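You operate a simulated robot arm through the tools that you are given. There is no shell and no other tool. Be economical: measure what you need, move in short steps, check, and stop when the job is done.

Carry out the task below with a simulated robot arm. There is one attempt and no reset: what you move stays moved.

TASK
Empty the drip tray into the grounds tub and fit it back in its bay.
Fine: switch the machine off first.

It is judged by the outcome, as a careful person would: the job done as asked, and still so three seconds after it is handed in. It fails if anything else is knocked over, pushed out of place, dropped, spilled or broken.

THE ROBOT
A 6-joint arm with a two-finger parallel gripper, fixed in place. Base frame: the origin is at the foot of the arm, x ahead of it, y to its left, z up; the work surface is at about z = 908. Lengths are in mm, angles in degrees, forces in N, time in s.
With the tool pointing down near the work surface it reaches from about 240 to 620 mm from the base axis. Its first joint turns from -66.0 to 66.0 degrees. Payload 2.7 kg.
Tool frame: the origin (TCP) lies between the finger pads and is the grasp point; the fingertips stand 23 mm ahead of it; z points along the fingers, y is the line along which they close. The gripper opens to 94 mm. The fingers are 38 mm wide and 10 mm thick; the gripper's body (54 by 96 mm) begins 39 mm behind the TCP.
Orientation is that of the tool frame in the base frame, as [roll, pitch, yaw] about the fixed x, y, z axes, in that order (R = Rz(yaw) Ry(pitch) Rx(roll)). With the fingers straight down and closing along the base's y, the tool's x points along the base's -x, its y along +y and its z along -z.

THE INTERFACE
- The arm moves only by the tool jog_arm. Its argument "moves" is a list of rows, each an object of numbers (a shift or turn left out is 0, a gripper value left out holds the last): "dx", "dy", "dz": the shift along the tool's x, y, z in units of 40 mm (1.0 is 40 mm); "wx", "wy", "wz": the turn, a rotation vector about the tool's x, y, z in units of 5 degrees (1.0 is 5 degrees); "grip": the closure, from 0 (fully open) to 1 (shut). In form: [{"dx": .., "dy": .., "dz": .., "wx": .., "wy": .., "wz": .., "grip": ..}, ...]. A call has 1 to 12 rows; each row shifts and turns the commanded pose from where the row before left it, along the tool's axes as they then stand. A call with a number of a shift or a turn outside -1 to 1 is refused whole. A row lasts 0.2 s, in which the tool goes at most 50 mm and 8.6 degrees; a call with a longer step from one row to the next is refused whole, and so is a gripper value outside its range. A pose out of reach is approached as far as the arm can. The call stops where the force on the tool passes 70 N (or 10 N more than at its start, if that is more) or the arm is blocked; 0.2 s more then pass. The fingers move at their own pace (about 45 mm/s each) and stop on an object; they squeeze with about 37 N. The grip force told is the motor's: it shows also when the fingers shut on nothing. Time passes only in rows, and 0.2 s behind the last, so rows that do not move let the fingers close. It gives the time, the measured TCP pose, the force on the tool (base axes), the opening and the grip force at its end, in the units of the frame above (readings bear some noise).
- Cameras (640 x 400 px; columns grow to the right, rows downward): "scene" is fixed at [57.5, -415.5, 1427.9]; the picture's right is [0.91, -0.42, 0.00], its down [-0.15, -0.33, -0.93] and it looks along [0.39, 0.85, -0.36] (base axes); focal length 361 px, centre (320, 200). "wrist" rides on the gripper at [-39, 0, -44] in the tool frame; the picture's right is [0.00, -1.00, 0.00], its down [0.97, 0.00, -0.24] and it looks along [0.24, 0.00, 0.97] (tool axes); focal length 218 px, centre (320, 200).
- snapshot(camera): a new picture of that camera. No time passes.
- probe_pixels(camera, pixels): for up to 12 pixels [column, row] of the newest picture of that camera ("zoom" is the newest enlarged one), the place [x, y, z] in the base frame of the surface seen there, good to about 2 mm. No time passes.
- zoom(camera, box): a new picture of the part [left, top, right, bottom] of that camera's present view, enlarged. No time passes.
- job_done(): hands the job in; it is judged then, once.

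Work in short steps. Measure before you move; look again where a grasp or a placing could have gone wrong, and mend it. You have 80 turns and 38 pictures in all, those below and enlarged ones among them. Open the gripper and draw the arm clear of the work before you hand the job in, unless the task says otherwise; then end with one line.

The tools are called after ">>>" as name(argument=value, ...) on one line, values as JSON. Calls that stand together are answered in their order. jog_arm: Moves the arm, as the interface text tells. Its arguments: {"type":"object","properties":{"moves":{"type":"array","items":{"type":"object","properties":{"dx":{"type":"number"},"dy":{"type":"number"},"dz":{"type":"number"},"wx":{"type":"number"},"wy":{"type":"number"},"wz":{"type":"number"},"grip":{"type":"number"}}}}},"required":["moves"]} The other tools are called the same way: snapshot (camera) takes a picture; probe_pixels (camera, pixels) gives the place of the surface under pixels of a picture; zoom (camera, box) takes an enlarged picture of a part of a camera's view; job_done () hands the job in.

At the start:

```text
time_s: 0.0
ee_pos: [391.8, 45.4, 1253.6]
tcp_rot: [-179.9, 0.2, -180.0]
contact_force: [-0.4, 0.5, -0.2]
opening: 94.1
gripper_force: 0.1
```

scene: 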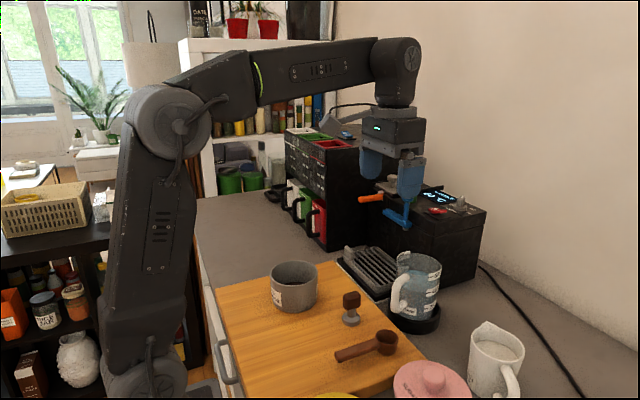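
wrist: 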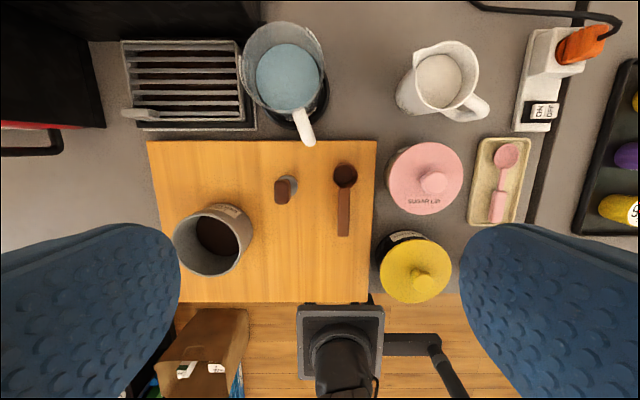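

I'll look closer at the machine, tray and tub first.

>>> zoom(camera="scene", box=[330, 160, 500, 340])

>>> zoom(camera="wrist", box=[90, 0, 340, 160])

>>> probe_pixels(camera="wrist", pixels=[[124, 42], [236, 44], [124, 120], [255, 125], [138, 113], [180, 80], [214, 235], [176, 245], [250, 235], [215, 210], [285, 185], [150, 142]])

>>> probe_pixels(camera="scene", pixels=[[439, 197], [438, 211], [460, 204], [370, 198], [400, 215], [345, 258], [375, 298], [405, 285], [375, 250], [420, 260], [398, 300], [485, 210]])

```text
2.22 times, centred on (415, 250) of scene
```

zoom: 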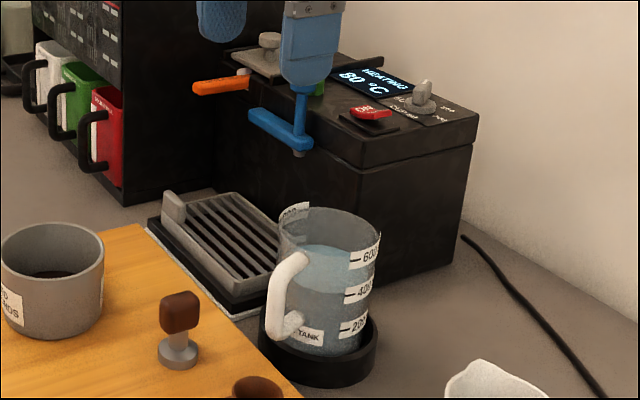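

```text
2.50 times, centred on (215, 80) of wrist
```

zoom: 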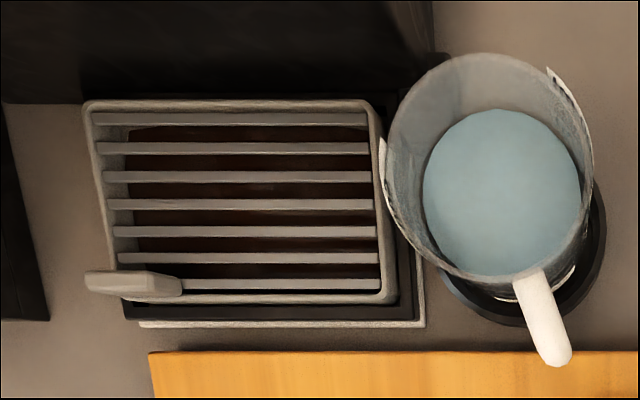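

```text
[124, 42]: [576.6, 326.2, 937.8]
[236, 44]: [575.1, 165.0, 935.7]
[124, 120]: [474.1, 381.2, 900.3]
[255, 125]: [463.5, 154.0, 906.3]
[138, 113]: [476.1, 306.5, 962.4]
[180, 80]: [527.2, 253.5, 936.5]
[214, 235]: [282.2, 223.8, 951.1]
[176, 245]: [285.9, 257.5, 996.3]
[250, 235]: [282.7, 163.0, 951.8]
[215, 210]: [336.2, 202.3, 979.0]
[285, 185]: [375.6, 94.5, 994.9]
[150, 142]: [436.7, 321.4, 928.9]
```

```text
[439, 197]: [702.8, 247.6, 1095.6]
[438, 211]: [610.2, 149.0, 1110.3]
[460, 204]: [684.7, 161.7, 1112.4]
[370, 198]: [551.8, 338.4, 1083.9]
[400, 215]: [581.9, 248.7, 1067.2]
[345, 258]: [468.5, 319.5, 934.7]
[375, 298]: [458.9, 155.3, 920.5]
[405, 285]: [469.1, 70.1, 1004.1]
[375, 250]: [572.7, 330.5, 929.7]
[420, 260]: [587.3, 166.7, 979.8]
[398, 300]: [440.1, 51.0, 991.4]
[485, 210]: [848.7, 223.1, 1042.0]
```

The machine's controls are half hidden by the gripper. I move left and tilt the tool outwards so the wrist camera sees the machine top.

>>> jog_arm(moves=[{"dy": 1}, {"dy": 1}, {"dy": 1}, {"wy": -1}, {"wy": -1}, {"wy": -1}, {"wy": -1}, {"wy": -1}, {"wy": -1}])

>>> snapshot(camera="wrist")

>>> snapshot(camera="scene")

```text
time_s: 2.0
ee_pos: [391.3, 163.7, 1253.5]
tcp_rot: [179.9, 30.1, 180.0]
contact_force: [0.3, 0.4, -0.1]
opening: 93.7
gripper_force: 0.1
```

```text
33 pictures are left
```

wrist: 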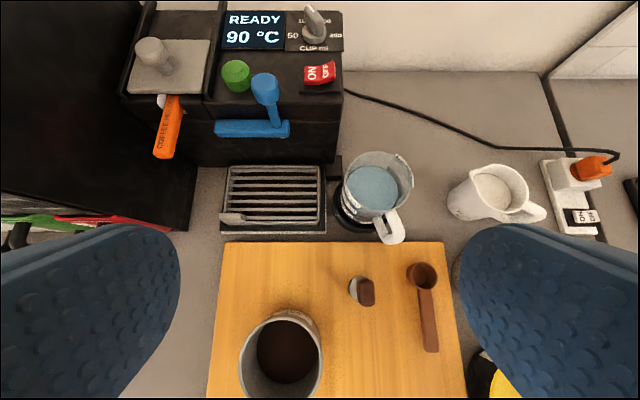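

```text
32 pictures are left
```

scene: 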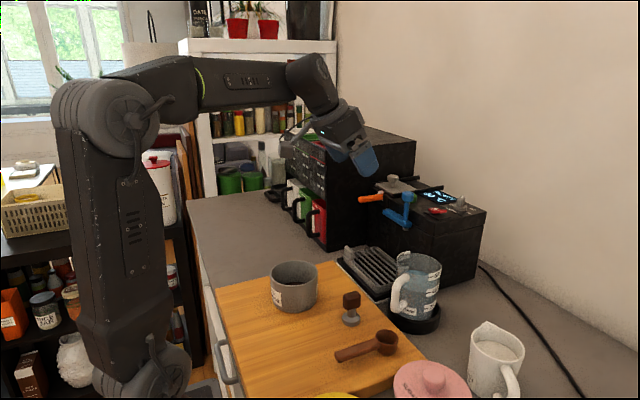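

>>> zoom(camera="wrist", box=[120, 0, 360, 150])

>>> zoom(camera="scene", box=[350, 165, 490, 252])

>>> probe_pixels(camera="wrist", pixels=[[311, 75], [328, 70], [320, 66], [320, 80], [306, 90], [265, 85], [270, 115], [220, 130], [285, 128], [235, 75], [315, 30], [325, 110]])

>>> probe_pixels(camera="scene", pixels=[[432, 212], [437, 210], [442, 208], [438, 214], [410, 200], [400, 220], [460, 203], [442, 225]])

```text
2.67 times, centred on (240, 75) of wrist
```

zoom: 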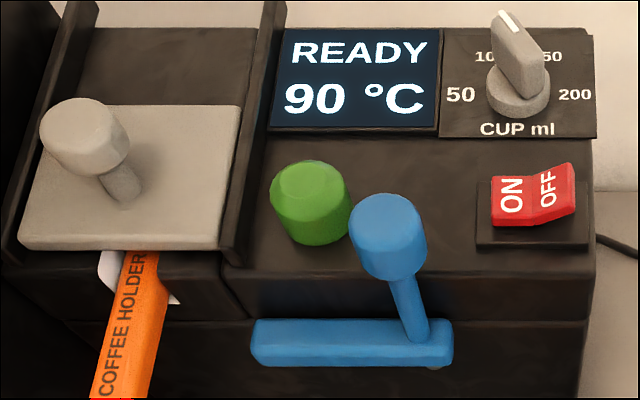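

```text
4.57 times, centred on (420, 208) of scene
```

zoom: 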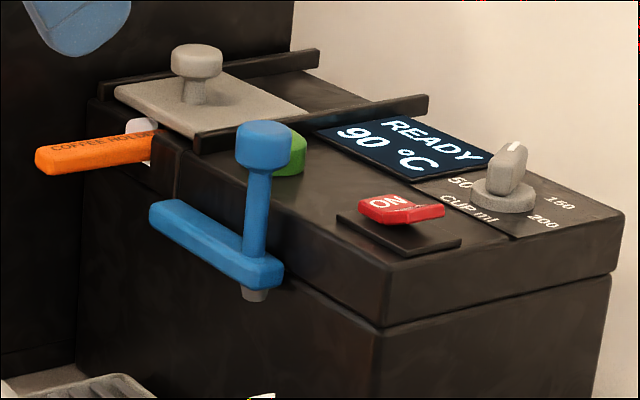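

```text
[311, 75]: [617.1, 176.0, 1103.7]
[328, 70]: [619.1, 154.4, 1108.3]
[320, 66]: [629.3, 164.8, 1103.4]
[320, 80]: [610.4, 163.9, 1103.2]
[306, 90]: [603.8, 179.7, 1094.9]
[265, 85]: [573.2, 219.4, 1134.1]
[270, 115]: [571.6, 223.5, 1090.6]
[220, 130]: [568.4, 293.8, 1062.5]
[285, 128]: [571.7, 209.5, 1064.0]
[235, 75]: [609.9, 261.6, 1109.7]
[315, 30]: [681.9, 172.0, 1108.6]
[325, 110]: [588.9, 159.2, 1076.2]
```

```text
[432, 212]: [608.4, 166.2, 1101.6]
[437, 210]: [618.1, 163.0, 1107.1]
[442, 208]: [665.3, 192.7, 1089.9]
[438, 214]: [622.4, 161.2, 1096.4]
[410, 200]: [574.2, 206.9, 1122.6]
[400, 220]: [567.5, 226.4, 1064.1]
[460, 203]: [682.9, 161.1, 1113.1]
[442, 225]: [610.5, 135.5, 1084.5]
```

Rocker: ON half (y≈176) is down, OFF half (y≈154) is raised at z≈1108. I shut the gripper, straighten up and move above the OFF half.

>>> jog_arm(moves=[{"wy": 1, "grip": 1}, {"wy": 1}, {"wy": 1}, {"wy": 1}, {"wy": 1}, {"wy": 1}, {"dx": -1, "dy": -0.2}, {"dx": -1, "dy": -0.2}, {"dx": -1}, {"dx": -1}, {"dx": -1}, {"dx": -0.7}])

```text
time_s: 4.6
ee_pos: [528.5, 133.6, 1221.1]
tcp_rot: [180.0, 0.1, 180.0]
contact_force: [0.0, -1.0, -0.1]
opening: 0.1
gripper_force: 37.1
out of reach, approached as far as the arm can: row 9, 10, 11, 12
```

At this height the vertical reach ends near x 530, so I'll back off and use a 35° outward tilt.

>>> jog_arm(moves=[{"dx": 1}, {"dx": 1}, {"dx": 1}, {"wy": -1}, {"wy": -1}, {"wy": -1}, {"wy": -1}, {"wy": -1}, {"wy": -1}, {"wy": -1}])

```text
time_s: 6.8
ee_pos: [408.1, 134.1, 1221.9]
tcp_rot: [180.0, 35.1, 179.9]
contact_force: [-0.1, 0.2, 0.4]
opening: 0.0
gripper_force: 36.8
```

>>> jog_arm(moves=[{"dx": -0.73, "dz": 0.512, "dy": 0.0625}, {"dx": -0.73, "dz": 0.512, "dy": 0.0625}, {"dx": -0.73, "dz": 0.512, "dy": 0.0625}, {"dx": -0.73, "dz": 0.512, "dy": 0.0625}, {"dx": -0.73, "dz": 0.512, "dy": 0.0625}, {"dx": -0.73, "dz": 0.512, "dy": 0.0625}, {"dx": 0.574, "dz": 0.82}])

```text
time_s: 8.4
ee_pos: [622.4, 146.4, 1183.4]
tcp_rot: [-179.9, 35.0, 179.9]
contact_force: [-0.2, -0.4, -0.7]
opening: 0.0
gripper_force: 36.5
```

In place above the OFF half; going down to just above contact and checking.

>>> jog_arm(moves=[{"dx": 0.28, "dz": 0.41}, {"dx": 0.28, "dz": 0.41}])

>>> zoom(camera="scene", box=[380, 150, 500, 240])

```text
time_s: 9.0
ee_pos: [622.5, 145.5, 1141.4]
tcp_rot: [179.9, 35.1, 180.0]
contact_force: [-1.0, 0.3, 0.8]
opening: 0.1
gripper_force: 37.0
```

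```text
4.44 times, centred on (440, 195) of scene
```

zoom: 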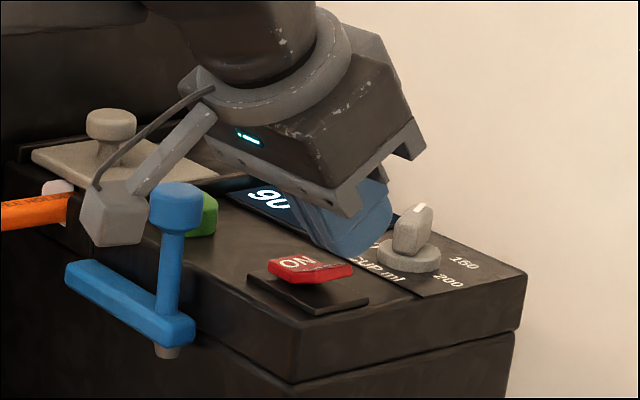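

>>> probe_pixels(camera="zoom", pixels=[[345, 252], [365, 255], [320, 235], [385, 220], [310, 265], [345, 268], [410, 225], [300, 225]])

>>> snapshot(camera="wrist")

```text
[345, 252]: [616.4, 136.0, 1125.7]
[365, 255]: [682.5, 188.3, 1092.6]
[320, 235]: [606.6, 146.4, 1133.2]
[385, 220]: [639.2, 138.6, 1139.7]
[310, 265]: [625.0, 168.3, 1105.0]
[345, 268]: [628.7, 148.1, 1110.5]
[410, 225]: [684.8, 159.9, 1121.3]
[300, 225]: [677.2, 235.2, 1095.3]
```

```text
28 pictures are left
```

wrist: 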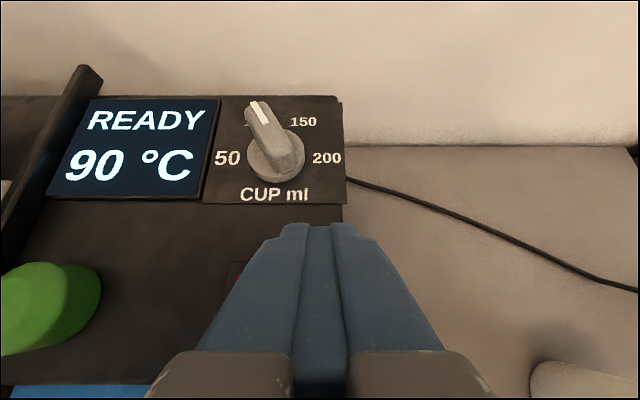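

The fingertip is ~12 mm above the OFF end (628,148,1110), properly placed; pressing down slowly.

>>> jog_arm(moves=[{"dx": 0.143, "dz": 0.205}, {"dx": 0.043, "dz": 0.062}, {"dx": 0.043, "dz": 0.062}, {"dx": 0.029, "dz": 0.041}])

>>> zoom(camera="scene", box=[380, 150, 500, 240])

```text
time_s: 10.0
ee_pos: [621.9, 147.8, 1132.7]
tcp_rot: [179.9, 36.0, 179.9]
contact_force: [-5.8, -4.7, 32.5]
opening: 0.0
gripper_force: 37.3
```

```text
4.44 times, centred on (440, 195) of scene
```

zoom: 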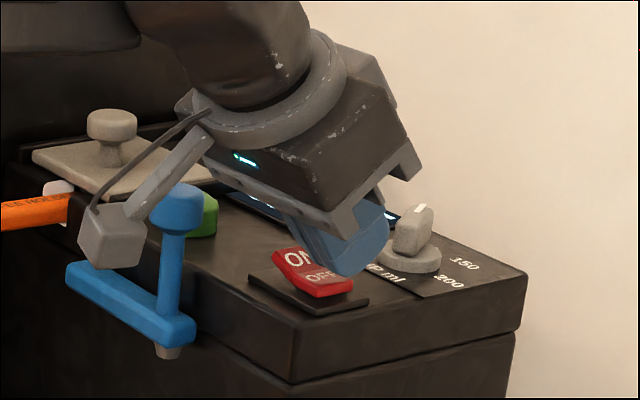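

The rocker flipped. I retreat up and back, then verify.

>>> jog_arm(moves=[{"dx": -0.574, "dz": -0.82}, {"dx": -0.574, "dz": -0.82}, {"dx": 0.73, "dz": -0.512}, {"dx": 0.73, "dz": -0.512}, {"dx": 0.73, "dz": -0.512}, {"dx": 0.73, "dz": -0.512}, {"dx": 0.73, "dz": -0.512, "grip": 0}, {"dx": 0.73, "dz": -0.512}])

>>> snapshot(camera="wrist")

>>> zoom(camera="scene", box=[330, 230, 460, 340])

```text
time_s: 11.8
ee_pos: [407.8, 150.3, 1204.5]
tcp_rot: [179.9, 35.1, 179.9]
contact_force: [-1.1, 0.2, -0.8]
opening: 50.8
gripper_force: 0.1
```

```text
26 pictures are left
```

wrist: 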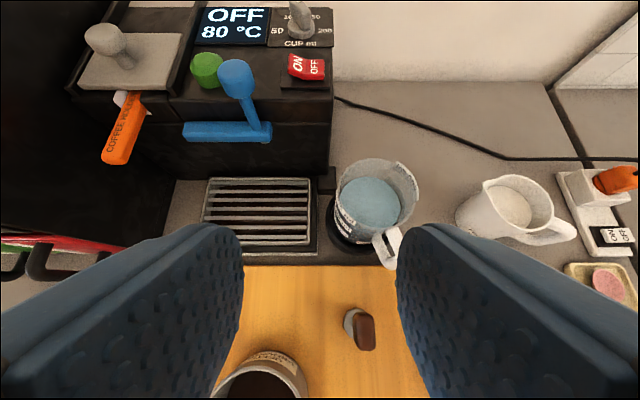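

```text
3.64 times, centred on (395, 285) of scene
```

zoom: 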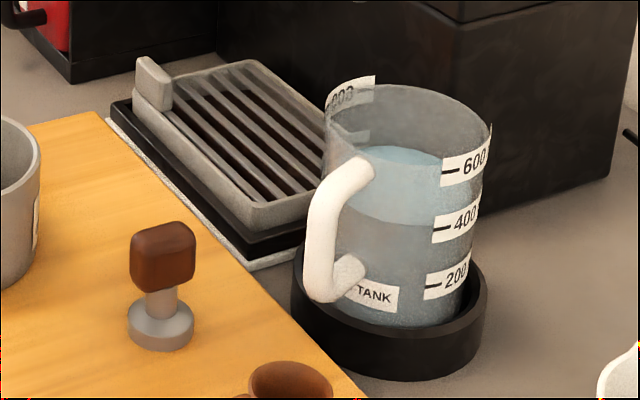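

Display reads OFF. Now measure the tray and its tab from above.

>>> jog_arm(moves=[{"wy": 1}, {"wy": 1}, {"wy": 1}, {"wy": 1}, {"wy": 1}, {"wy": 1}, {"wy": 1}, {"dy": 0.8, "dx": -0.2}, {"dy": 0.8, "dx": -0.2}, {"dy": 0.8, "dx": -0.2}, {"dz": 0.5, "dx": -0.2}])

>>> snapshot(camera="wrist")

```text
time_s: 14.2
ee_pos: [442.0, 245.2, 1184.1]
tcp_rot: [180.0, 0.0, 179.9]
contact_force: [0.0, -0.4, -0.1]
opening: 94.0
gripper_force: 0.1
```

```text
24 pictures are left
```

wrist: 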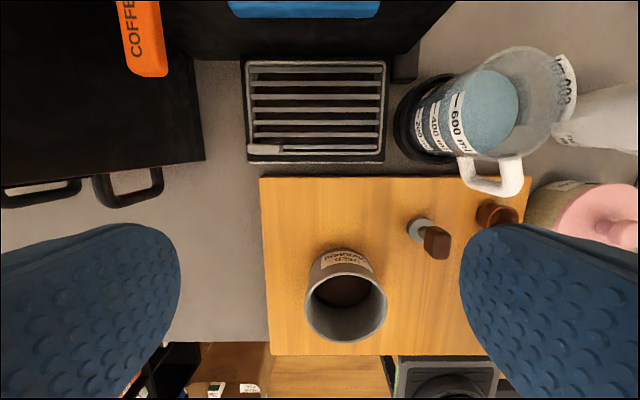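

>>> zoom(camera="wrist", box=[220, 40, 400, 180])

>>> probe_pixels(camera="wrist", pixels=[[250, 148], [281, 148], [265, 147], [383, 148], [383, 65], [248, 65], [315, 118], [247, 160], [384, 160], [308, 300], [386, 300], [346, 340]])

>>> probe_pixels(camera="scene", pixels=[[272, 280], [318, 282], [293, 263], [296, 291], [294, 308], [345, 252], [360, 262], [393, 285], [383, 288]])

```text
2.86 times, centred on (310, 110) of wrist
```

zoom: 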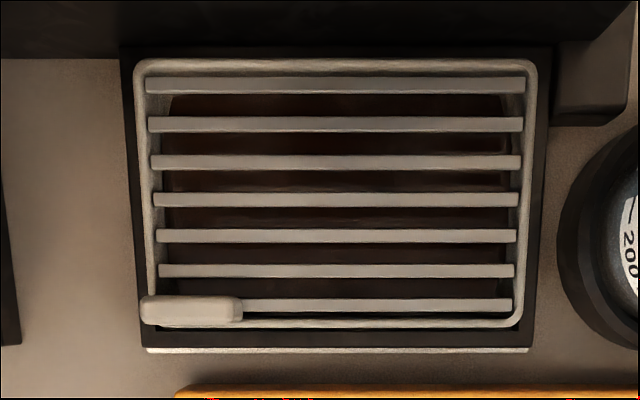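

```text
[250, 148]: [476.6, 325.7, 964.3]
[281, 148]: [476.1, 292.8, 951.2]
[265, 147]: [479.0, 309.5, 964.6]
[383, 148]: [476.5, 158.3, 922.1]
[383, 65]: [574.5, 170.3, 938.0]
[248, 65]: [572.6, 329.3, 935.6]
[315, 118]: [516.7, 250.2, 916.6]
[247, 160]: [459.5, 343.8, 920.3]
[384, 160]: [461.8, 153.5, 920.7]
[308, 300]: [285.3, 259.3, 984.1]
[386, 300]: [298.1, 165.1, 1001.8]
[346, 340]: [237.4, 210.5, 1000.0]
```

```text
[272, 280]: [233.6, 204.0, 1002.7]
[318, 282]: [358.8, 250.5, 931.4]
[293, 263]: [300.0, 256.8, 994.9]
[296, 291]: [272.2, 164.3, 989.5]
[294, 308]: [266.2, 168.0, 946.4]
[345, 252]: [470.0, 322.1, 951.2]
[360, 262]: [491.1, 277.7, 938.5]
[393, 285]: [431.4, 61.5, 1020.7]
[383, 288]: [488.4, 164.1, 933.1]
```

Tab is about y 290–327, x 470–483, top z 964; tray rim z≈938. Check obstacles around the tab (orange holder, lever, shelf) and the tub more precisely.

>>> probe_pixels(camera="wrist", pixels=[[148, 72], [165, 70], [130, 30], [230, 12], [300, 15], [203, 160], [195, 60], [163, 180], [405, 75], [425, 110], [346, 262], [310, 320]])

>>> probe_pixels(camera="scene", pixels=[[362, 198], [383, 222], [325, 246], [320, 205], [336, 160], [300, 160], [412, 262], [388, 320], [352, 293], [296, 276], [352, 322], [317, 268]])

>>> snapshot(camera="scene")

```text
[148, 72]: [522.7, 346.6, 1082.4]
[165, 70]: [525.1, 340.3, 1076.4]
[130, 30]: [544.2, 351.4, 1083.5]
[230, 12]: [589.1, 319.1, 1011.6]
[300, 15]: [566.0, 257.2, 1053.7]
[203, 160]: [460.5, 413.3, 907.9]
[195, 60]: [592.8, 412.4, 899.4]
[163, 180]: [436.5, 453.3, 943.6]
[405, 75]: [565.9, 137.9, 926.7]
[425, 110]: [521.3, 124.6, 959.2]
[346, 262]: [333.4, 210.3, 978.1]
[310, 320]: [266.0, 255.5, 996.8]
```

```text
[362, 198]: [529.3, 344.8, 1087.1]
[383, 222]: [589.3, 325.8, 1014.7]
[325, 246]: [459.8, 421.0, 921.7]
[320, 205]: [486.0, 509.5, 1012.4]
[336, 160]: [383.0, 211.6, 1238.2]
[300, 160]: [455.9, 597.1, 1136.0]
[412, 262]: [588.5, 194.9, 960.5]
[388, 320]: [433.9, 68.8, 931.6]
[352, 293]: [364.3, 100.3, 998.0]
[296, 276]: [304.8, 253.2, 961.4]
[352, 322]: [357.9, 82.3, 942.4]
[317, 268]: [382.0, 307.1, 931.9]
```

```text
22 pictures are left
```

scene: 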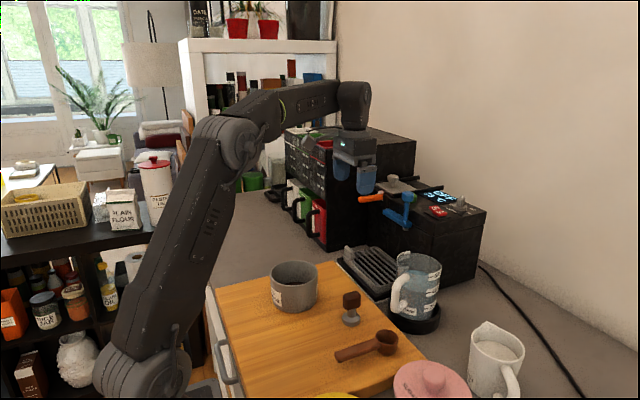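

Before touching the tray I test the intended pouring attitude with the empty gripper: first turn the tool about its axis by 90° plus a little.

>>> jog_arm(moves=[{"wz": 1, "dx": 0.5}, {"wz": 1}, {"wz": 1}, {"wz": 1}, {"wz": 1}, {"wz": 1}, {"wz": 1}, {"wz": 1}, {"wz": 1}, {"wz": 1}, {"wz": 1}, {"wz": 1}])

>>> jog_arm(moves=[{"wz": 1}, {"wz": 1}, {"wz": 1}, {"wz": 1}, {"wz": 1}, {"wz": 1}, {"dy": -1}, {"dy": -1}, {"dy": -1}, {"wz": 1}, {"wz": 1}, {"wz": 1}])

```text
time_s: 16.8
ee_pos: [420.9, 244.0, 1184.8]
tcp_rot: [180.0, 0.0, 119.9]
contact_force: [-0.7, 0.2, -1.1]
opening: 94.1
gripper_force: 0.0
```

```text
time_s: 19.4
ee_pos: [301.1, 244.2, 1183.1]
tcp_rot: [180.0, 0.0, 74.8]
contact_force: [-0.4, 0.2, -1.0]
opening: 93.9
gripper_force: 0.2
```

>>> jog_arm(moves=[{"wx": 0.574, "wy": 0.819}, {"wx": 0.574, "wy": 0.819}, {"wx": 0.574, "wy": 0.819}, {"wx": 0.574, "wy": 0.819}, {"wx": 0.574, "wy": 0.819}, {"wx": 0.574, "wy": 0.819}, {"wx": 0.574, "wy": 0.819}, {"wx": 0.574, "wy": 0.819}, {"wx": 0.574, "wy": 0.819}, {"wx": 0.574, "wy": 0.819}, {"wx": 0.574, "wy": 0.819}, {"wx": 0.574, "wy": 0.819}])

>>> jog_arm(moves=[{"wx": 0.574, "wy": 0.819}, {"wx": 0.574, "wy": 0.819}, {"wx": 0.574, "wy": 0.819}, {"wx": 0.574, "wy": 0.819}, {"wx": 0.574, "wy": 0.819}, {"wx": 0.574, "wy": 0.819}, {"wx": 0.574, "wy": 0.819}, {"wx": 0.574, "wy": 0.819}, {"wx": 0.574, "wy": 0.819}])

>>> snapshot(camera="scene")

```text
time_s: 22.0
ee_pos: [300.4, 244.6, 1185.5]
tcp_rot: [-135.3, -45.1, 55.6]
contact_force: [0.3, -0.1, 0.5]
opening: 94.0
gripper_force: 0.2
```

```text
time_s: 24.0
ee_pos: [300.7, 244.6, 1184.5]
tcp_rot: [-64.9, -52.3, -0.3]
contact_force: [0.3, -0.2, 1.3]
opening: 94.1
gripper_force: 0.0
```

```text
21 pictures are left
```

scene: 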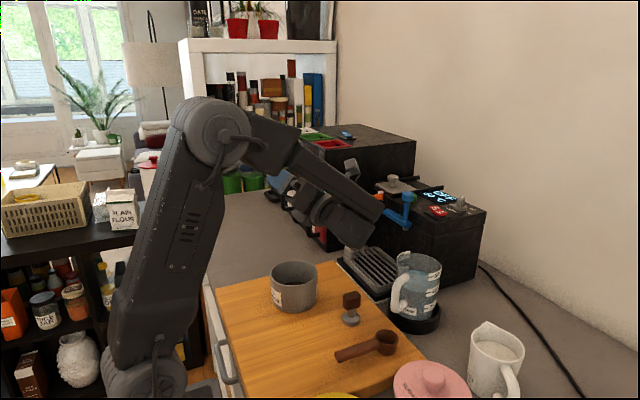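

A 105° tilt is reachable here. I undo it and go to above the tab.

>>> jog_arm(moves=[{"wx": -0.574, "wy": -0.819}, {"wx": -0.574, "wy": -0.819}, {"wx": -0.574, "wy": -0.819}, {"wx": -0.574, "wy": -0.819}, {"wx": -0.574, "wy": -0.819}, {"wx": -0.574, "wy": -0.819}, {"wx": -0.574, "wy": -0.819}, {"wx": -0.574, "wy": -0.819}, {"wx": -0.574, "wy": -0.819}, {"wx": -0.574, "wy": -0.819}, {"wx": -0.574, "wy": -0.819}, {"wx": -0.574, "wy": -0.819}])

>>> jog_arm(moves=[{"wx": -0.574, "wy": -0.819}, {"wx": -0.574, "wy": -0.819}, {"wx": -0.574, "wy": -0.819}, {"wx": -0.574, "wy": -0.819}, {"wx": -0.574, "wy": -0.819}, {"wx": -0.574, "wy": -0.819}, {"wx": -0.574, "wy": -0.819}, {"wx": -0.574, "wy": -0.819}, {"wx": -0.574, "wy": -0.819}, {"wz": -1}, {"wz": -1}, {"wz": -1}])

```text
time_s: 26.6
ee_pos: [300.5, 244.6, 1184.1]
tcp_rot: [-150.3, -35.3, 65.3]
contact_force: [-0.3, -0.1, -0.6]
opening: 93.8
gripper_force: 0.0
```

```text
time_s: 29.2
ee_pos: [299.6, 244.4, 1184.8]
tcp_rot: [179.8, 0.0, 90.1]
contact_force: [-0.9, 0.2, -0.2]
opening: 94.1
gripper_force: 0.0
```

>>> jog_arm(moves=[{"dy": 0.9, "dx": 0.3, "dz": 0.5, "grip": 0.55}, {"dy": 0.9, "dx": 0.3, "dz": 0.5}, {"dy": 0.9, "dx": 0.3, "dz": 0.6}, {"dy": 0.8, "dx": 0.32}, {"dy": 0.4, "dx": 0.16}, {"wy": 0.8}, {"wy": 0.8}])

>>> snapshot(camera="wrist")

```text
time_s: 30.8
ee_pos: [457.6, 299.0, 1120.3]
tcp_rot: [180.0, -8.1, 89.9]
contact_force: [-0.8, 0.0, 0.3]
opening: 42.6
gripper_force: 0.1
```

```text
20 pictures are left
```

wrist: 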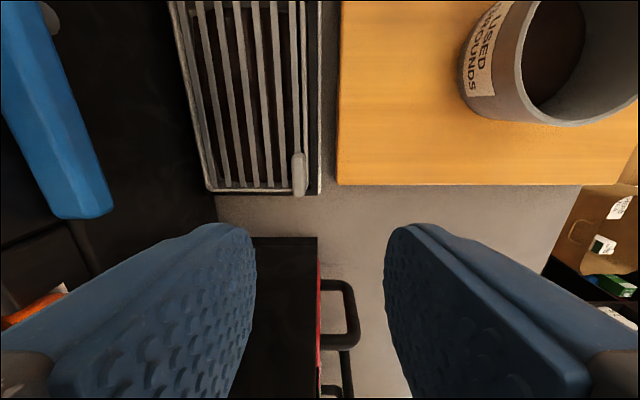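

>>> zoom(camera="wrist", box=[160, 100, 360, 225])

>>> probe_pixels(camera="wrist", pixels=[[299, 157], [299, 175], [299, 192], [293, 175], [304, 175], [207, 188], [318, 190], [310, 185], [250, 150], [322, 150], [301, 100], [265, 120]])

```text
3.20 times, centred on (260, 162) of wrist
```

zoom: 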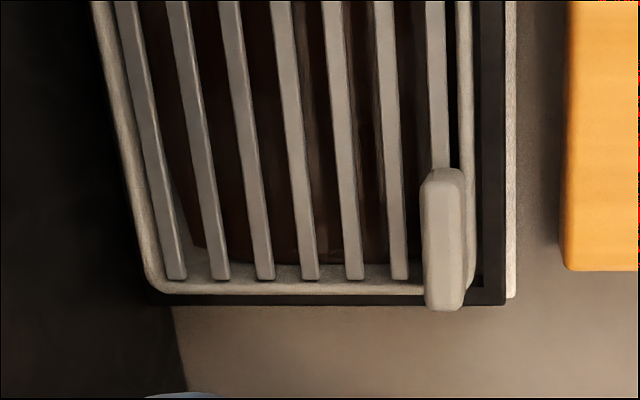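

```text
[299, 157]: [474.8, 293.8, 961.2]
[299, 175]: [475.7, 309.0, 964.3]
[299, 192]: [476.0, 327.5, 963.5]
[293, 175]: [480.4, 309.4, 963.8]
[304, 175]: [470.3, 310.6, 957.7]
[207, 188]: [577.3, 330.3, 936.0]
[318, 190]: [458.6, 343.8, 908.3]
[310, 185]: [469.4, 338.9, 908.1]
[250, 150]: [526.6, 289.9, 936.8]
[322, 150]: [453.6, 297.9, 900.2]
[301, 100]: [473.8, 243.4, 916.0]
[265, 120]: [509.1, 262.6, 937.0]
```

Tab centre ≈ (475.5, 310), 12 mm thick. Moving over it and down to 34 mm above the grasp height.

>>> jog_arm(moves=[{"dy": 0.4475, "dx": 0.173, "dz": 0.024}, {"dz": 0.99, "dx": -0.139}, {"dz": 0.99, "dx": -0.139}, {"dz": 0.99, "dx": -0.139}])

>>> zoom(camera="scene", box=[320, 170, 450, 300])

```text
time_s: 31.8
ee_pos: [474.3, 306.4, 1000.3]
tcp_rot: [179.9, -8.1, 90.0]
contact_force: [-0.2, -0.4, 0.0]
opening: 42.3
gripper_force: 0.0
```

```text
3.08 times, centred on (385, 235) of scene
```

zoom: 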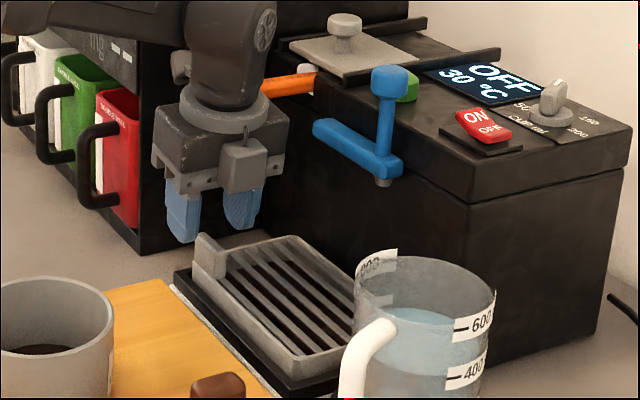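

>>> jog_arm(moves=[{"dz": 0.5, "dx": -0.07, "dy": 0.025}, {"dz": 0.34, "dx": -0.05}])

>>> zoom(camera="wrist", box=[160, 60, 480, 260])

```text
time_s: 32.4
ee_pos: [475.3, 305.2, 965.3]
tcp_rot: [179.9, -8.0, 90.0]
contact_force: [-0.5, -1.1, 0.7]
opening: 42.3
gripper_force: 0.0
```

```text
2.00 times, centred on (320, 160) of wrist
```

zoom: 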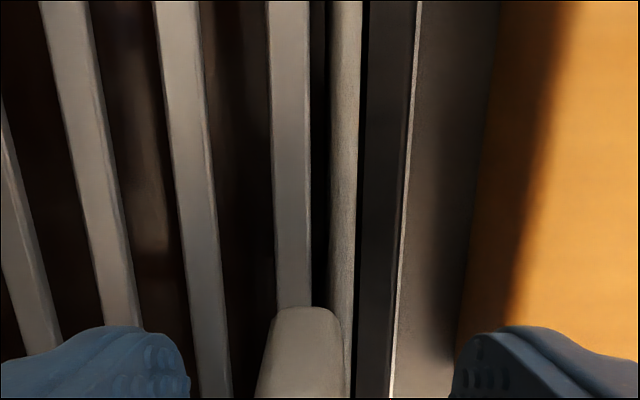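

Tab is centred between the fingers and nothing touches. Closing the grip.

>>> jog_arm(moves=[{"grip": 1}, {}, {}, {}])

```text
time_s: 33.4
ee_pos: [475.5, 305.6, 966.8]
tcp_rot: [-179.9, -8.1, 90.1]
contact_force: [0.9, 0.0, -0.1]
opening: 11.4
gripper_force: 37.2
```

Gripped at 11.4 mm. Lift gently 30 mm and look for level.

>>> jog_arm(moves=[{"dz": -0.124, "dx": 0.017}, {"dz": -0.124, "dx": 0.017}, {"dz": -0.124, "dx": 0.017}, {"dz": -0.124, "dx": 0.017}, {"dz": -0.124, "dx": 0.017}, {"dz": -0.124, "dx": 0.017}])

>>> zoom(camera="scene", box=[310, 170, 450, 310])

```text
time_s: 34.8
ee_pos: [475.3, 305.7, 996.2]
tcp_rot: [179.9, -8.0, 90.0]
contact_force: [-0.4, 0.7, -2.2]
opening: 11.6
gripper_force: 37.1
```

```text
2.86 times, centred on (380, 240) of scene
```

zoom: 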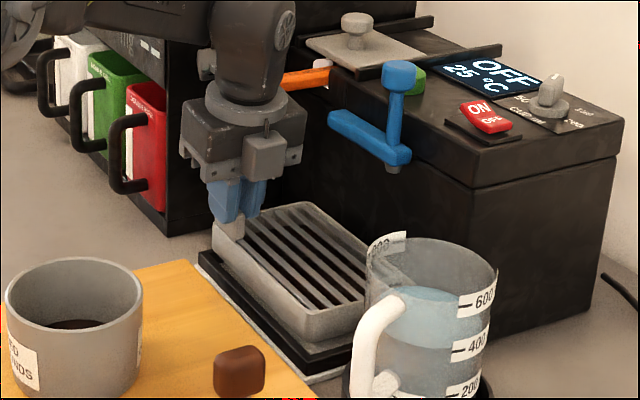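

>>> probe_pixels(camera="zoom", pixels=[[310, 205], [366, 255], [310, 315], [268, 278], [230, 222], [250, 262], [310, 332]])

```text
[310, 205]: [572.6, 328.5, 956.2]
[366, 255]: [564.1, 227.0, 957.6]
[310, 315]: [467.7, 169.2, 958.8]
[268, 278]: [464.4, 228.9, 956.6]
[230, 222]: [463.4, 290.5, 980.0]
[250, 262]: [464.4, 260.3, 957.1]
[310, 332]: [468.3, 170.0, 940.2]
```

>>> zoom(camera="wrist", box=[160, 60, 480, 260])

>>> probe_pixels(camera="zoom", pixels=[[290, 325], [305, 350], [340, 100], [290, 100], [180, 100], [340, 200], [200, 250], [60, 200]])

```text
2.00 times, centred on (320, 160) of wrist
```

zoom: 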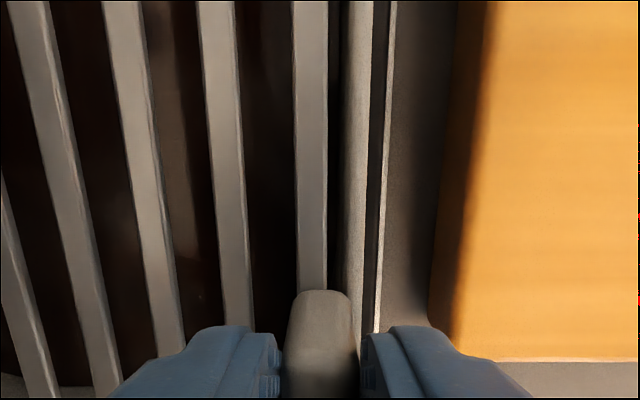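

```text
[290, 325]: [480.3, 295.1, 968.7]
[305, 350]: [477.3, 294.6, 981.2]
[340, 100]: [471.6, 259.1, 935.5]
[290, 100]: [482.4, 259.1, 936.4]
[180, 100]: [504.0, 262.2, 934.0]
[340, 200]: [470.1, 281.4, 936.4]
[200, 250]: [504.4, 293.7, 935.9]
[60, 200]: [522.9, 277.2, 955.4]
```

>>> zoom(camera="scene", box=[345, 230, 415, 290])

>>> probe_pixels(camera="scene", pixels=[[404, 249], [402, 260], [396, 265], [391, 268], [386, 271], [418, 273], [418, 282], [370, 247], [380, 262], [407, 279]])

>>> probe_pixels(camera="wrist", pixels=[[334, 100], [307, 120], [250, 60], [170, 60], [335, 150], [312, 210], [170, 255], [350, 100]])

```text
6.67 times, centred on (380, 260) of scene
```

zoom: 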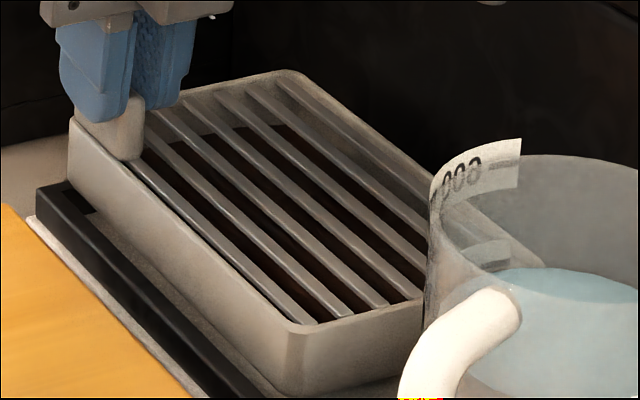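

```text
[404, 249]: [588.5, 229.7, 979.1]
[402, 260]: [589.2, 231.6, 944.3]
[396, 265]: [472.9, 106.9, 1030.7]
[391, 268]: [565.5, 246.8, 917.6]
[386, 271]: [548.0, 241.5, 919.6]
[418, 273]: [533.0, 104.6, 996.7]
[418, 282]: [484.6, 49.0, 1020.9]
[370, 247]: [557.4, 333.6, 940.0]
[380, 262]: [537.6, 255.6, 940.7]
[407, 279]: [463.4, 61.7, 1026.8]
```

```text
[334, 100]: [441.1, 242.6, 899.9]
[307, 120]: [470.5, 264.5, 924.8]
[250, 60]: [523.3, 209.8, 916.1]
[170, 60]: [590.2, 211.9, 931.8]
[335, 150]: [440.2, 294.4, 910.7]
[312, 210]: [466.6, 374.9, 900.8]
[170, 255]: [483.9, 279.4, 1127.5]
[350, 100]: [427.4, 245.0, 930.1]
```

>>> probe_pixels(camera="zoom", pixels=[[285, 74], [400, 150], [300, 330], [180, 235], [130, 145], [300, 205], [345, 312], [85, 120], [240, 290], [120, 100], [270, 360], [75, 175]])

```text
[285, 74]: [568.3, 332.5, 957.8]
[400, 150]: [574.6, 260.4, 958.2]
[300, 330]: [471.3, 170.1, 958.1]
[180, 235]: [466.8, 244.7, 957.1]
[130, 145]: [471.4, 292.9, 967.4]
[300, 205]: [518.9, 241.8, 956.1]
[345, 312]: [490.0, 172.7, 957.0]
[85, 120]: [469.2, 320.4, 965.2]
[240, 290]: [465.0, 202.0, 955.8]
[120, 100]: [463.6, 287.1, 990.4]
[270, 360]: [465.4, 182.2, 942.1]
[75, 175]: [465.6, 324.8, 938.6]
```

Tray is level but the tab seems to have slid ~10 mm in the grip. I wait a second to see whether it creeps.

>>> jog_arm(moves=[{}, {}, {}, {}, {}, {}])

>>> zoom(camera="scene", box=[345, 230, 415, 290])

```text
time_s: 36.2
ee_pos: [476.8, 305.5, 996.9]
tcp_rot: [-179.9, -8.1, 90.0]
contact_force: [-0.6, 0.0, -1.9]
opening: 11.8
gripper_force: 37.1
```

```text
6.67 times, centred on (380, 260) of scene
```

zoom: 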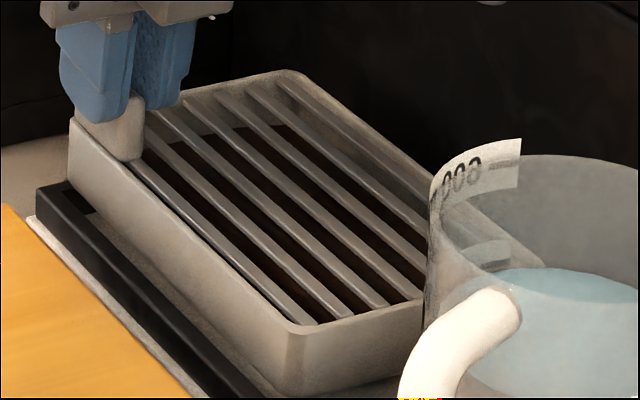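

No creep; tray level, rim at z 958 and load ~2 N. Carry it slowly back and up, clear of lever and tub.

>>> jog_arm(moves=[{"dz": -0.25, "dx": 0.035}, {"dz": -0.25, "dx": 0.035}, {"dy": -0.25, "dz": -0.3, "dx": 0.042}, {"dy": -0.5, "dz": -0.3, "dx": 0.042}, {"dy": -0.5, "dz": -0.3, "dx": 0.042}, {"dy": -0.5, "dz": -0.3, "dx": 0.042}, {"dy": -0.5, "dz": -0.3, "dx": 0.042}, {"dy": -0.5, "dz": -0.3, "dx": 0.042}, {"dy": -0.5, "dz": -0.3, "dx": 0.042}, {"dy": -0.25}, {}])

>>> snapshot(camera="scene")

```text
time_s: 38.6
ee_pos: [333.9, 305.7, 1101.0]
tcp_rot: [179.8, -8.0, 90.0]
contact_force: [0.2, 0.0, -1.7]
opening: 11.3
gripper_force: 37.3
```

```text
12 pictures are left
```

scene: 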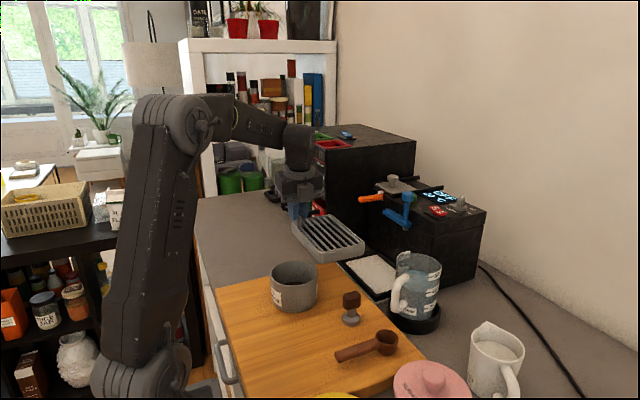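

>>> probe_pixels(camera="scene", pixels=[[293, 221], [335, 216], [364, 240], [317, 258], [319, 262], [363, 247], [345, 225], [305, 238], [317, 272], [375, 275], [345, 258], [375, 260]])

```text
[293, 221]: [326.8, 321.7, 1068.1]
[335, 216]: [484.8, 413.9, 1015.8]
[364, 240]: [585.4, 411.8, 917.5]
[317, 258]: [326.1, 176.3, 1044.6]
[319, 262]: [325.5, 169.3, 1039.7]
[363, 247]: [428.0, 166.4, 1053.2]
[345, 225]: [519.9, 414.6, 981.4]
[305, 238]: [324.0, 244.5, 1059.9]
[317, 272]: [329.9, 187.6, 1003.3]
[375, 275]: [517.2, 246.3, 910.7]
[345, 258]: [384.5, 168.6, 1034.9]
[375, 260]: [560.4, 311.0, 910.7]
```

Rim at z≈1061, bottom ≈1034, above the tub. Move so the far corner comes over the tub, then yaw 15°.

>>> jog_arm(moves=[{"dy": -0.25, "dx": 0.16, "dz": 0.023}, {"dy": -0.525, "dx": 0.344, "dz": 0.048}, {"dy": -0.525, "dx": 0.344, "dz": 0.048}, {"dy": -0.525, "dx": 0.344, "dz": 0.048}, {"dy": -0.525, "dx": 0.344, "dz": 0.048}, {"dy": -0.525, "dx": 0.344, "dz": 0.048}, {"wx": -0.07, "wz": 0.5}, {"wx": -0.07, "wz": 0.5}, {"wx": -0.07, "wz": 0.5}, {"wx": -0.07, "wz": 0.5}, {"wx": -0.07, "wz": 0.5}, {"wx": -0.07, "wz": 0.5}])

>>> snapshot(camera="scene")

```text
time_s: 41.2
ee_pos: [236.4, 373.8, 1101.7]
tcp_rot: [-180.0, -8.0, 74.8]
contact_force: [0.7, 0.2, -2.3]
opening: 11.8
gripper_force: 37.3
out of reach, approached as far as the arm can: row 6, 10
```

```text
11 pictures are left
```

scene: 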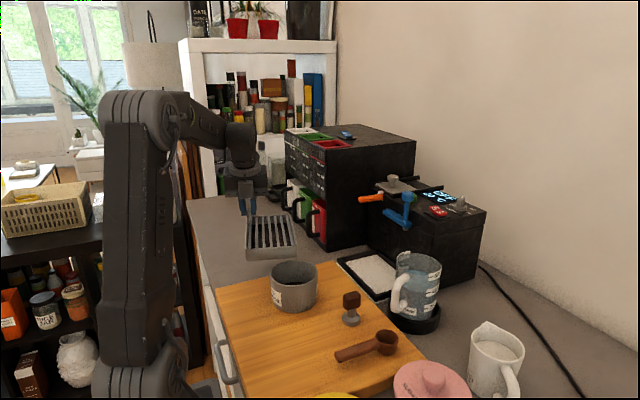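

>>> probe_pixels(camera="scene", pixels=[[295, 245], [293, 247], [248, 251], [288, 216], [270, 250], [252, 218]])

```text
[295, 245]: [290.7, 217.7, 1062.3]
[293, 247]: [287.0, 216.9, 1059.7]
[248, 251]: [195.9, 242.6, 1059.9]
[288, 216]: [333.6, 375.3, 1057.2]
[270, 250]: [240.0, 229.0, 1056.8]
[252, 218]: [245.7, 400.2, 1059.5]
```

The far corner B sits at (292,217,1061), over the tub (centre 284,211). Lower 18 mm and start tilting about that corner: 20° first.

>>> jog_arm(moves=[{"dx": -0.031, "dz": 0.223}, {"dx": -0.031, "dz": 0.223}, {"dx": -0.013, "dy": 0.0277, "dz": -0.1849, "wx": 0.289, "wy": 0.4055, "wz": 0.0405}, {"dx": -0.013, "dy": 0.0277, "dz": -0.1849, "wx": 0.289, "wy": 0.4055, "wz": 0.0405}, {"dx": -0.013, "dy": 0.0277, "dz": -0.1849, "wx": 0.289, "wy": 0.4055, "wz": 0.0405}, {"dx": -0.013, "dy": 0.0277, "dz": -0.1849, "wx": 0.289, "wy": 0.4055, "wz": 0.0405}, {"dx": -0.013, "dy": 0.0277, "dz": -0.1849, "wx": 0.289, "wy": 0.4055, "wz": 0.0405}, {"dx": -0.013, "dy": 0.0277, "dz": -0.1849, "wx": 0.289, "wy": 0.4055, "wz": 0.0405}, {"dx": -0.013, "dy": 0.0277, "dz": -0.1849, "wx": 0.289, "wy": 0.4055, "wz": 0.0405}, {"dx": -0.013, "dy": 0.0277, "dz": -0.1849, "wx": 0.289, "wy": 0.4055, "wz": 0.0405}])

>>> zoom(camera="scene", box=[200, 150, 360, 320])

```text
time_s: 43.4
ee_pos: [241.9, 353.2, 1139.2]
tcp_rot: [-167.3, -24.0, 71.4]
contact_force: [-0.2, 0.5, -1.9]
opening: 11.5
gripper_force: 37.4
```

```text
2.35 times, centred on (280, 235) of scene
```

zoom: 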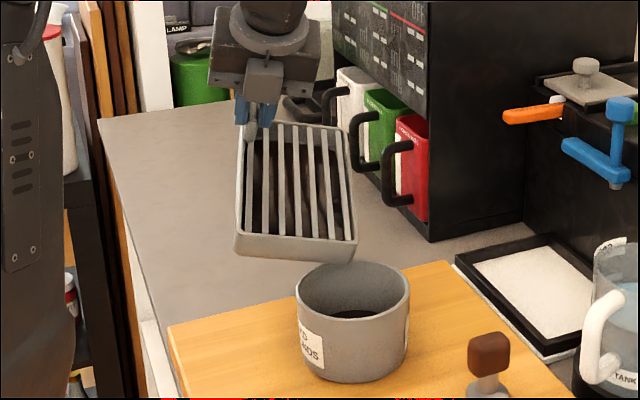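

>>> probe_pixels(camera="zoom", pixels=[[354, 238], [350, 256], [240, 236], [245, 252], [298, 300], [408, 300], [350, 264], [300, 238]])

```text
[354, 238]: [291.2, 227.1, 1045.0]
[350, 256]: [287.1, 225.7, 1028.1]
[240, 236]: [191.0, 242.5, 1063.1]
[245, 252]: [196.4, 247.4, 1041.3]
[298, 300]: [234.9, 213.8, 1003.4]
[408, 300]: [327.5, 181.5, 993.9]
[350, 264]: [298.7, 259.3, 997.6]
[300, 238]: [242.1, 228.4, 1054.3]
```

Corner B at (292,223,1045). Shift it slightly toward the tub centre, lower 10 mm, and tilt on to ~47°.

>>> jog_arm(moves=[{"dx": -0.317, "dy": -0.048, "dz": 0.143}, {"dx": -0.013, "dy": 0.0277, "dz": -0.1849, "wx": 0.289, "wy": 0.4055, "wz": 0.0405}, {"dx": -0.013, "dy": 0.0277, "dz": -0.1849, "wx": 0.289, "wy": 0.4055, "wz": 0.0405}, {"dx": -0.013, "dy": 0.0277, "dz": -0.1849, "wx": 0.289, "wy": 0.4055, "wz": 0.0405}, {"dx": -0.013, "dy": 0.0277, "dz": -0.1849, "wx": 0.289, "wy": 0.4055, "wz": 0.0405}, {"dx": -0.013, "dy": 0.0277, "dz": -0.1849, "wx": 0.289, "wy": 0.4055, "wz": 0.0405}, {"dx": -0.013, "dy": 0.0277, "dz": -0.1849, "wx": 0.289, "wy": 0.4055, "wz": 0.0405}, {"dx": -0.013, "dy": 0.0277, "dz": -0.1849, "wx": 0.289, "wy": 0.4055, "wz": 0.0405}, {"dx": -0.013, "dy": 0.0277, "dz": -0.1849, "wx": 0.289, "wy": 0.4055, "wz": 0.0405}, {"dx": -0.013, "dy": 0.0277, "dz": -0.1849, "wx": 0.289, "wy": 0.4055, "wz": 0.0405}, {"dx": -0.013, "dy": 0.0277, "dz": -0.1849, "wx": 0.289, "wy": 0.4055, "wz": 0.0405}, {"dx": -0.013, "dy": 0.0277, "dz": -0.1849, "wx": 0.289, "wy": 0.4055, "wz": 0.0405}])

>>> zoom(camera="scene", box=[220, 170, 350, 320])

```text
time_s: 46.0
ee_pos: [255.6, 292.8, 1185.5]
tcp_rot: [-143.9, -43.5, 58.0]
contact_force: [0.0, 0.1, -2.1]
opening: 11.3
gripper_force: 36.8
```

```text
2.67 times, centred on (285, 245) of scene
```

zoom: 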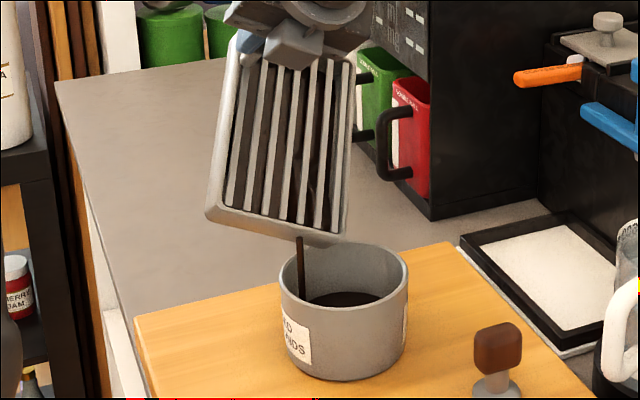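

Coffee is pouring into the tub, the stream at zoom x≈301 near the tub's left inside. Measure it before continuing.

>>> probe_pixels(camera="zoom", pixels=[[300, 245], [301, 270], [301, 290], [343, 230], [338, 244], [208, 210], [270, 228], [283, 290], [405, 265]])

```text
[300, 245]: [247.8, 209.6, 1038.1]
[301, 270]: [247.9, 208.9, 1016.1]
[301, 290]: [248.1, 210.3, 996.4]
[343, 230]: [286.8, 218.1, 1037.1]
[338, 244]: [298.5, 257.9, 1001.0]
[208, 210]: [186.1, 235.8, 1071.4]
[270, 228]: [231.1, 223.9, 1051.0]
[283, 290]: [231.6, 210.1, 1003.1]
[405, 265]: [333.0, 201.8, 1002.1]
```

The stream at x≈248 is only ~10 mm inside; shift the tray +30 mm in x, then wait a moment.

>>> jog_arm(moves=[{"dx": 0.096, "dy": 0.225, "dz": -0.051}, {"dx": 0.096, "dy": 0.225, "dz": -0.051}, {"dx": 0.096, "dy": 0.225, "dz": -0.051}, {}, {}, {}])

>>> zoom(camera="scene", box=[220, 170, 350, 320])

```text
time_s: 47.4
ee_pos: [285.7, 290.2, 1184.9]
tcp_rot: [-143.8, -43.3, 58.0]
contact_force: [0.9, 0.5, -2.1]
opening: 11.2
gripper_force: 37.0
```

```text
2.67 times, centred on (285, 245) of scene
```

zoom: 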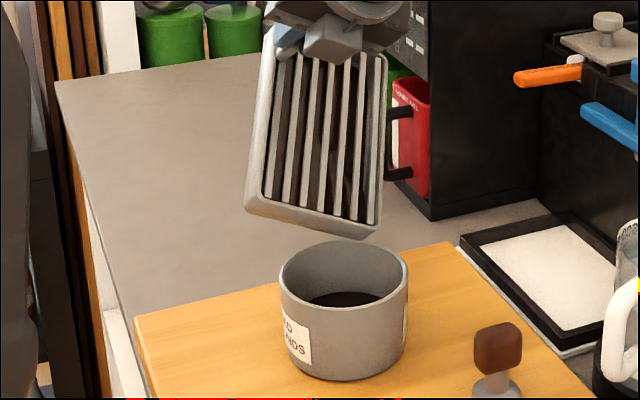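

Flow stopped at this tilt; I nudge −8 mm in x so both corner and mid-lip lie over the tub, and tilt on to ~75°.

>>> jog_arm(moves=[{"dx": -0.077, "dy": -0.18, "dz": 0.041}, {"dx": -0.013, "dy": 0.0277, "dz": -0.1849, "wx": 0.289, "wy": 0.4055, "wz": 0.0405}, {"dx": -0.013, "dy": 0.0277, "dz": -0.1849, "wx": 0.289, "wy": 0.4055, "wz": 0.0405}, {"dx": -0.013, "dy": 0.0277, "dz": -0.1849, "wx": 0.289, "wy": 0.4055, "wz": 0.0405}, {"dx": -0.013, "dy": 0.0277, "dz": -0.1849, "wx": 0.289, "wy": 0.4055, "wz": 0.0405}, {"dx": -0.013, "dy": 0.0277, "dz": -0.1849, "wx": 0.289, "wy": 0.4055, "wz": 0.0405}, {"dx": -0.013, "dy": 0.0277, "dz": -0.1849, "wx": 0.289, "wy": 0.4055, "wz": 0.0405}])

>>> zoom(camera="scene", box=[220, 170, 350, 320])

```text
time_s: 49.0
ee_pos: [292.1, 249.9, 1201.7]
tcp_rot: [-124.9, -51.3, 44.0]
contact_force: [0.1, 0.0, -1.5]
opening: 11.6
gripper_force: 37.2
```

```text
2.67 times, centred on (285, 245) of scene
```

zoom: 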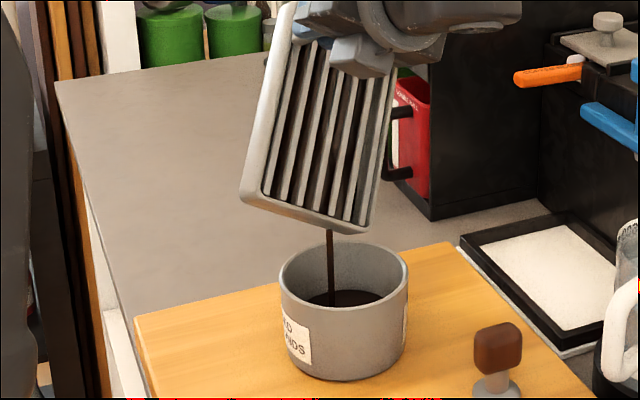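

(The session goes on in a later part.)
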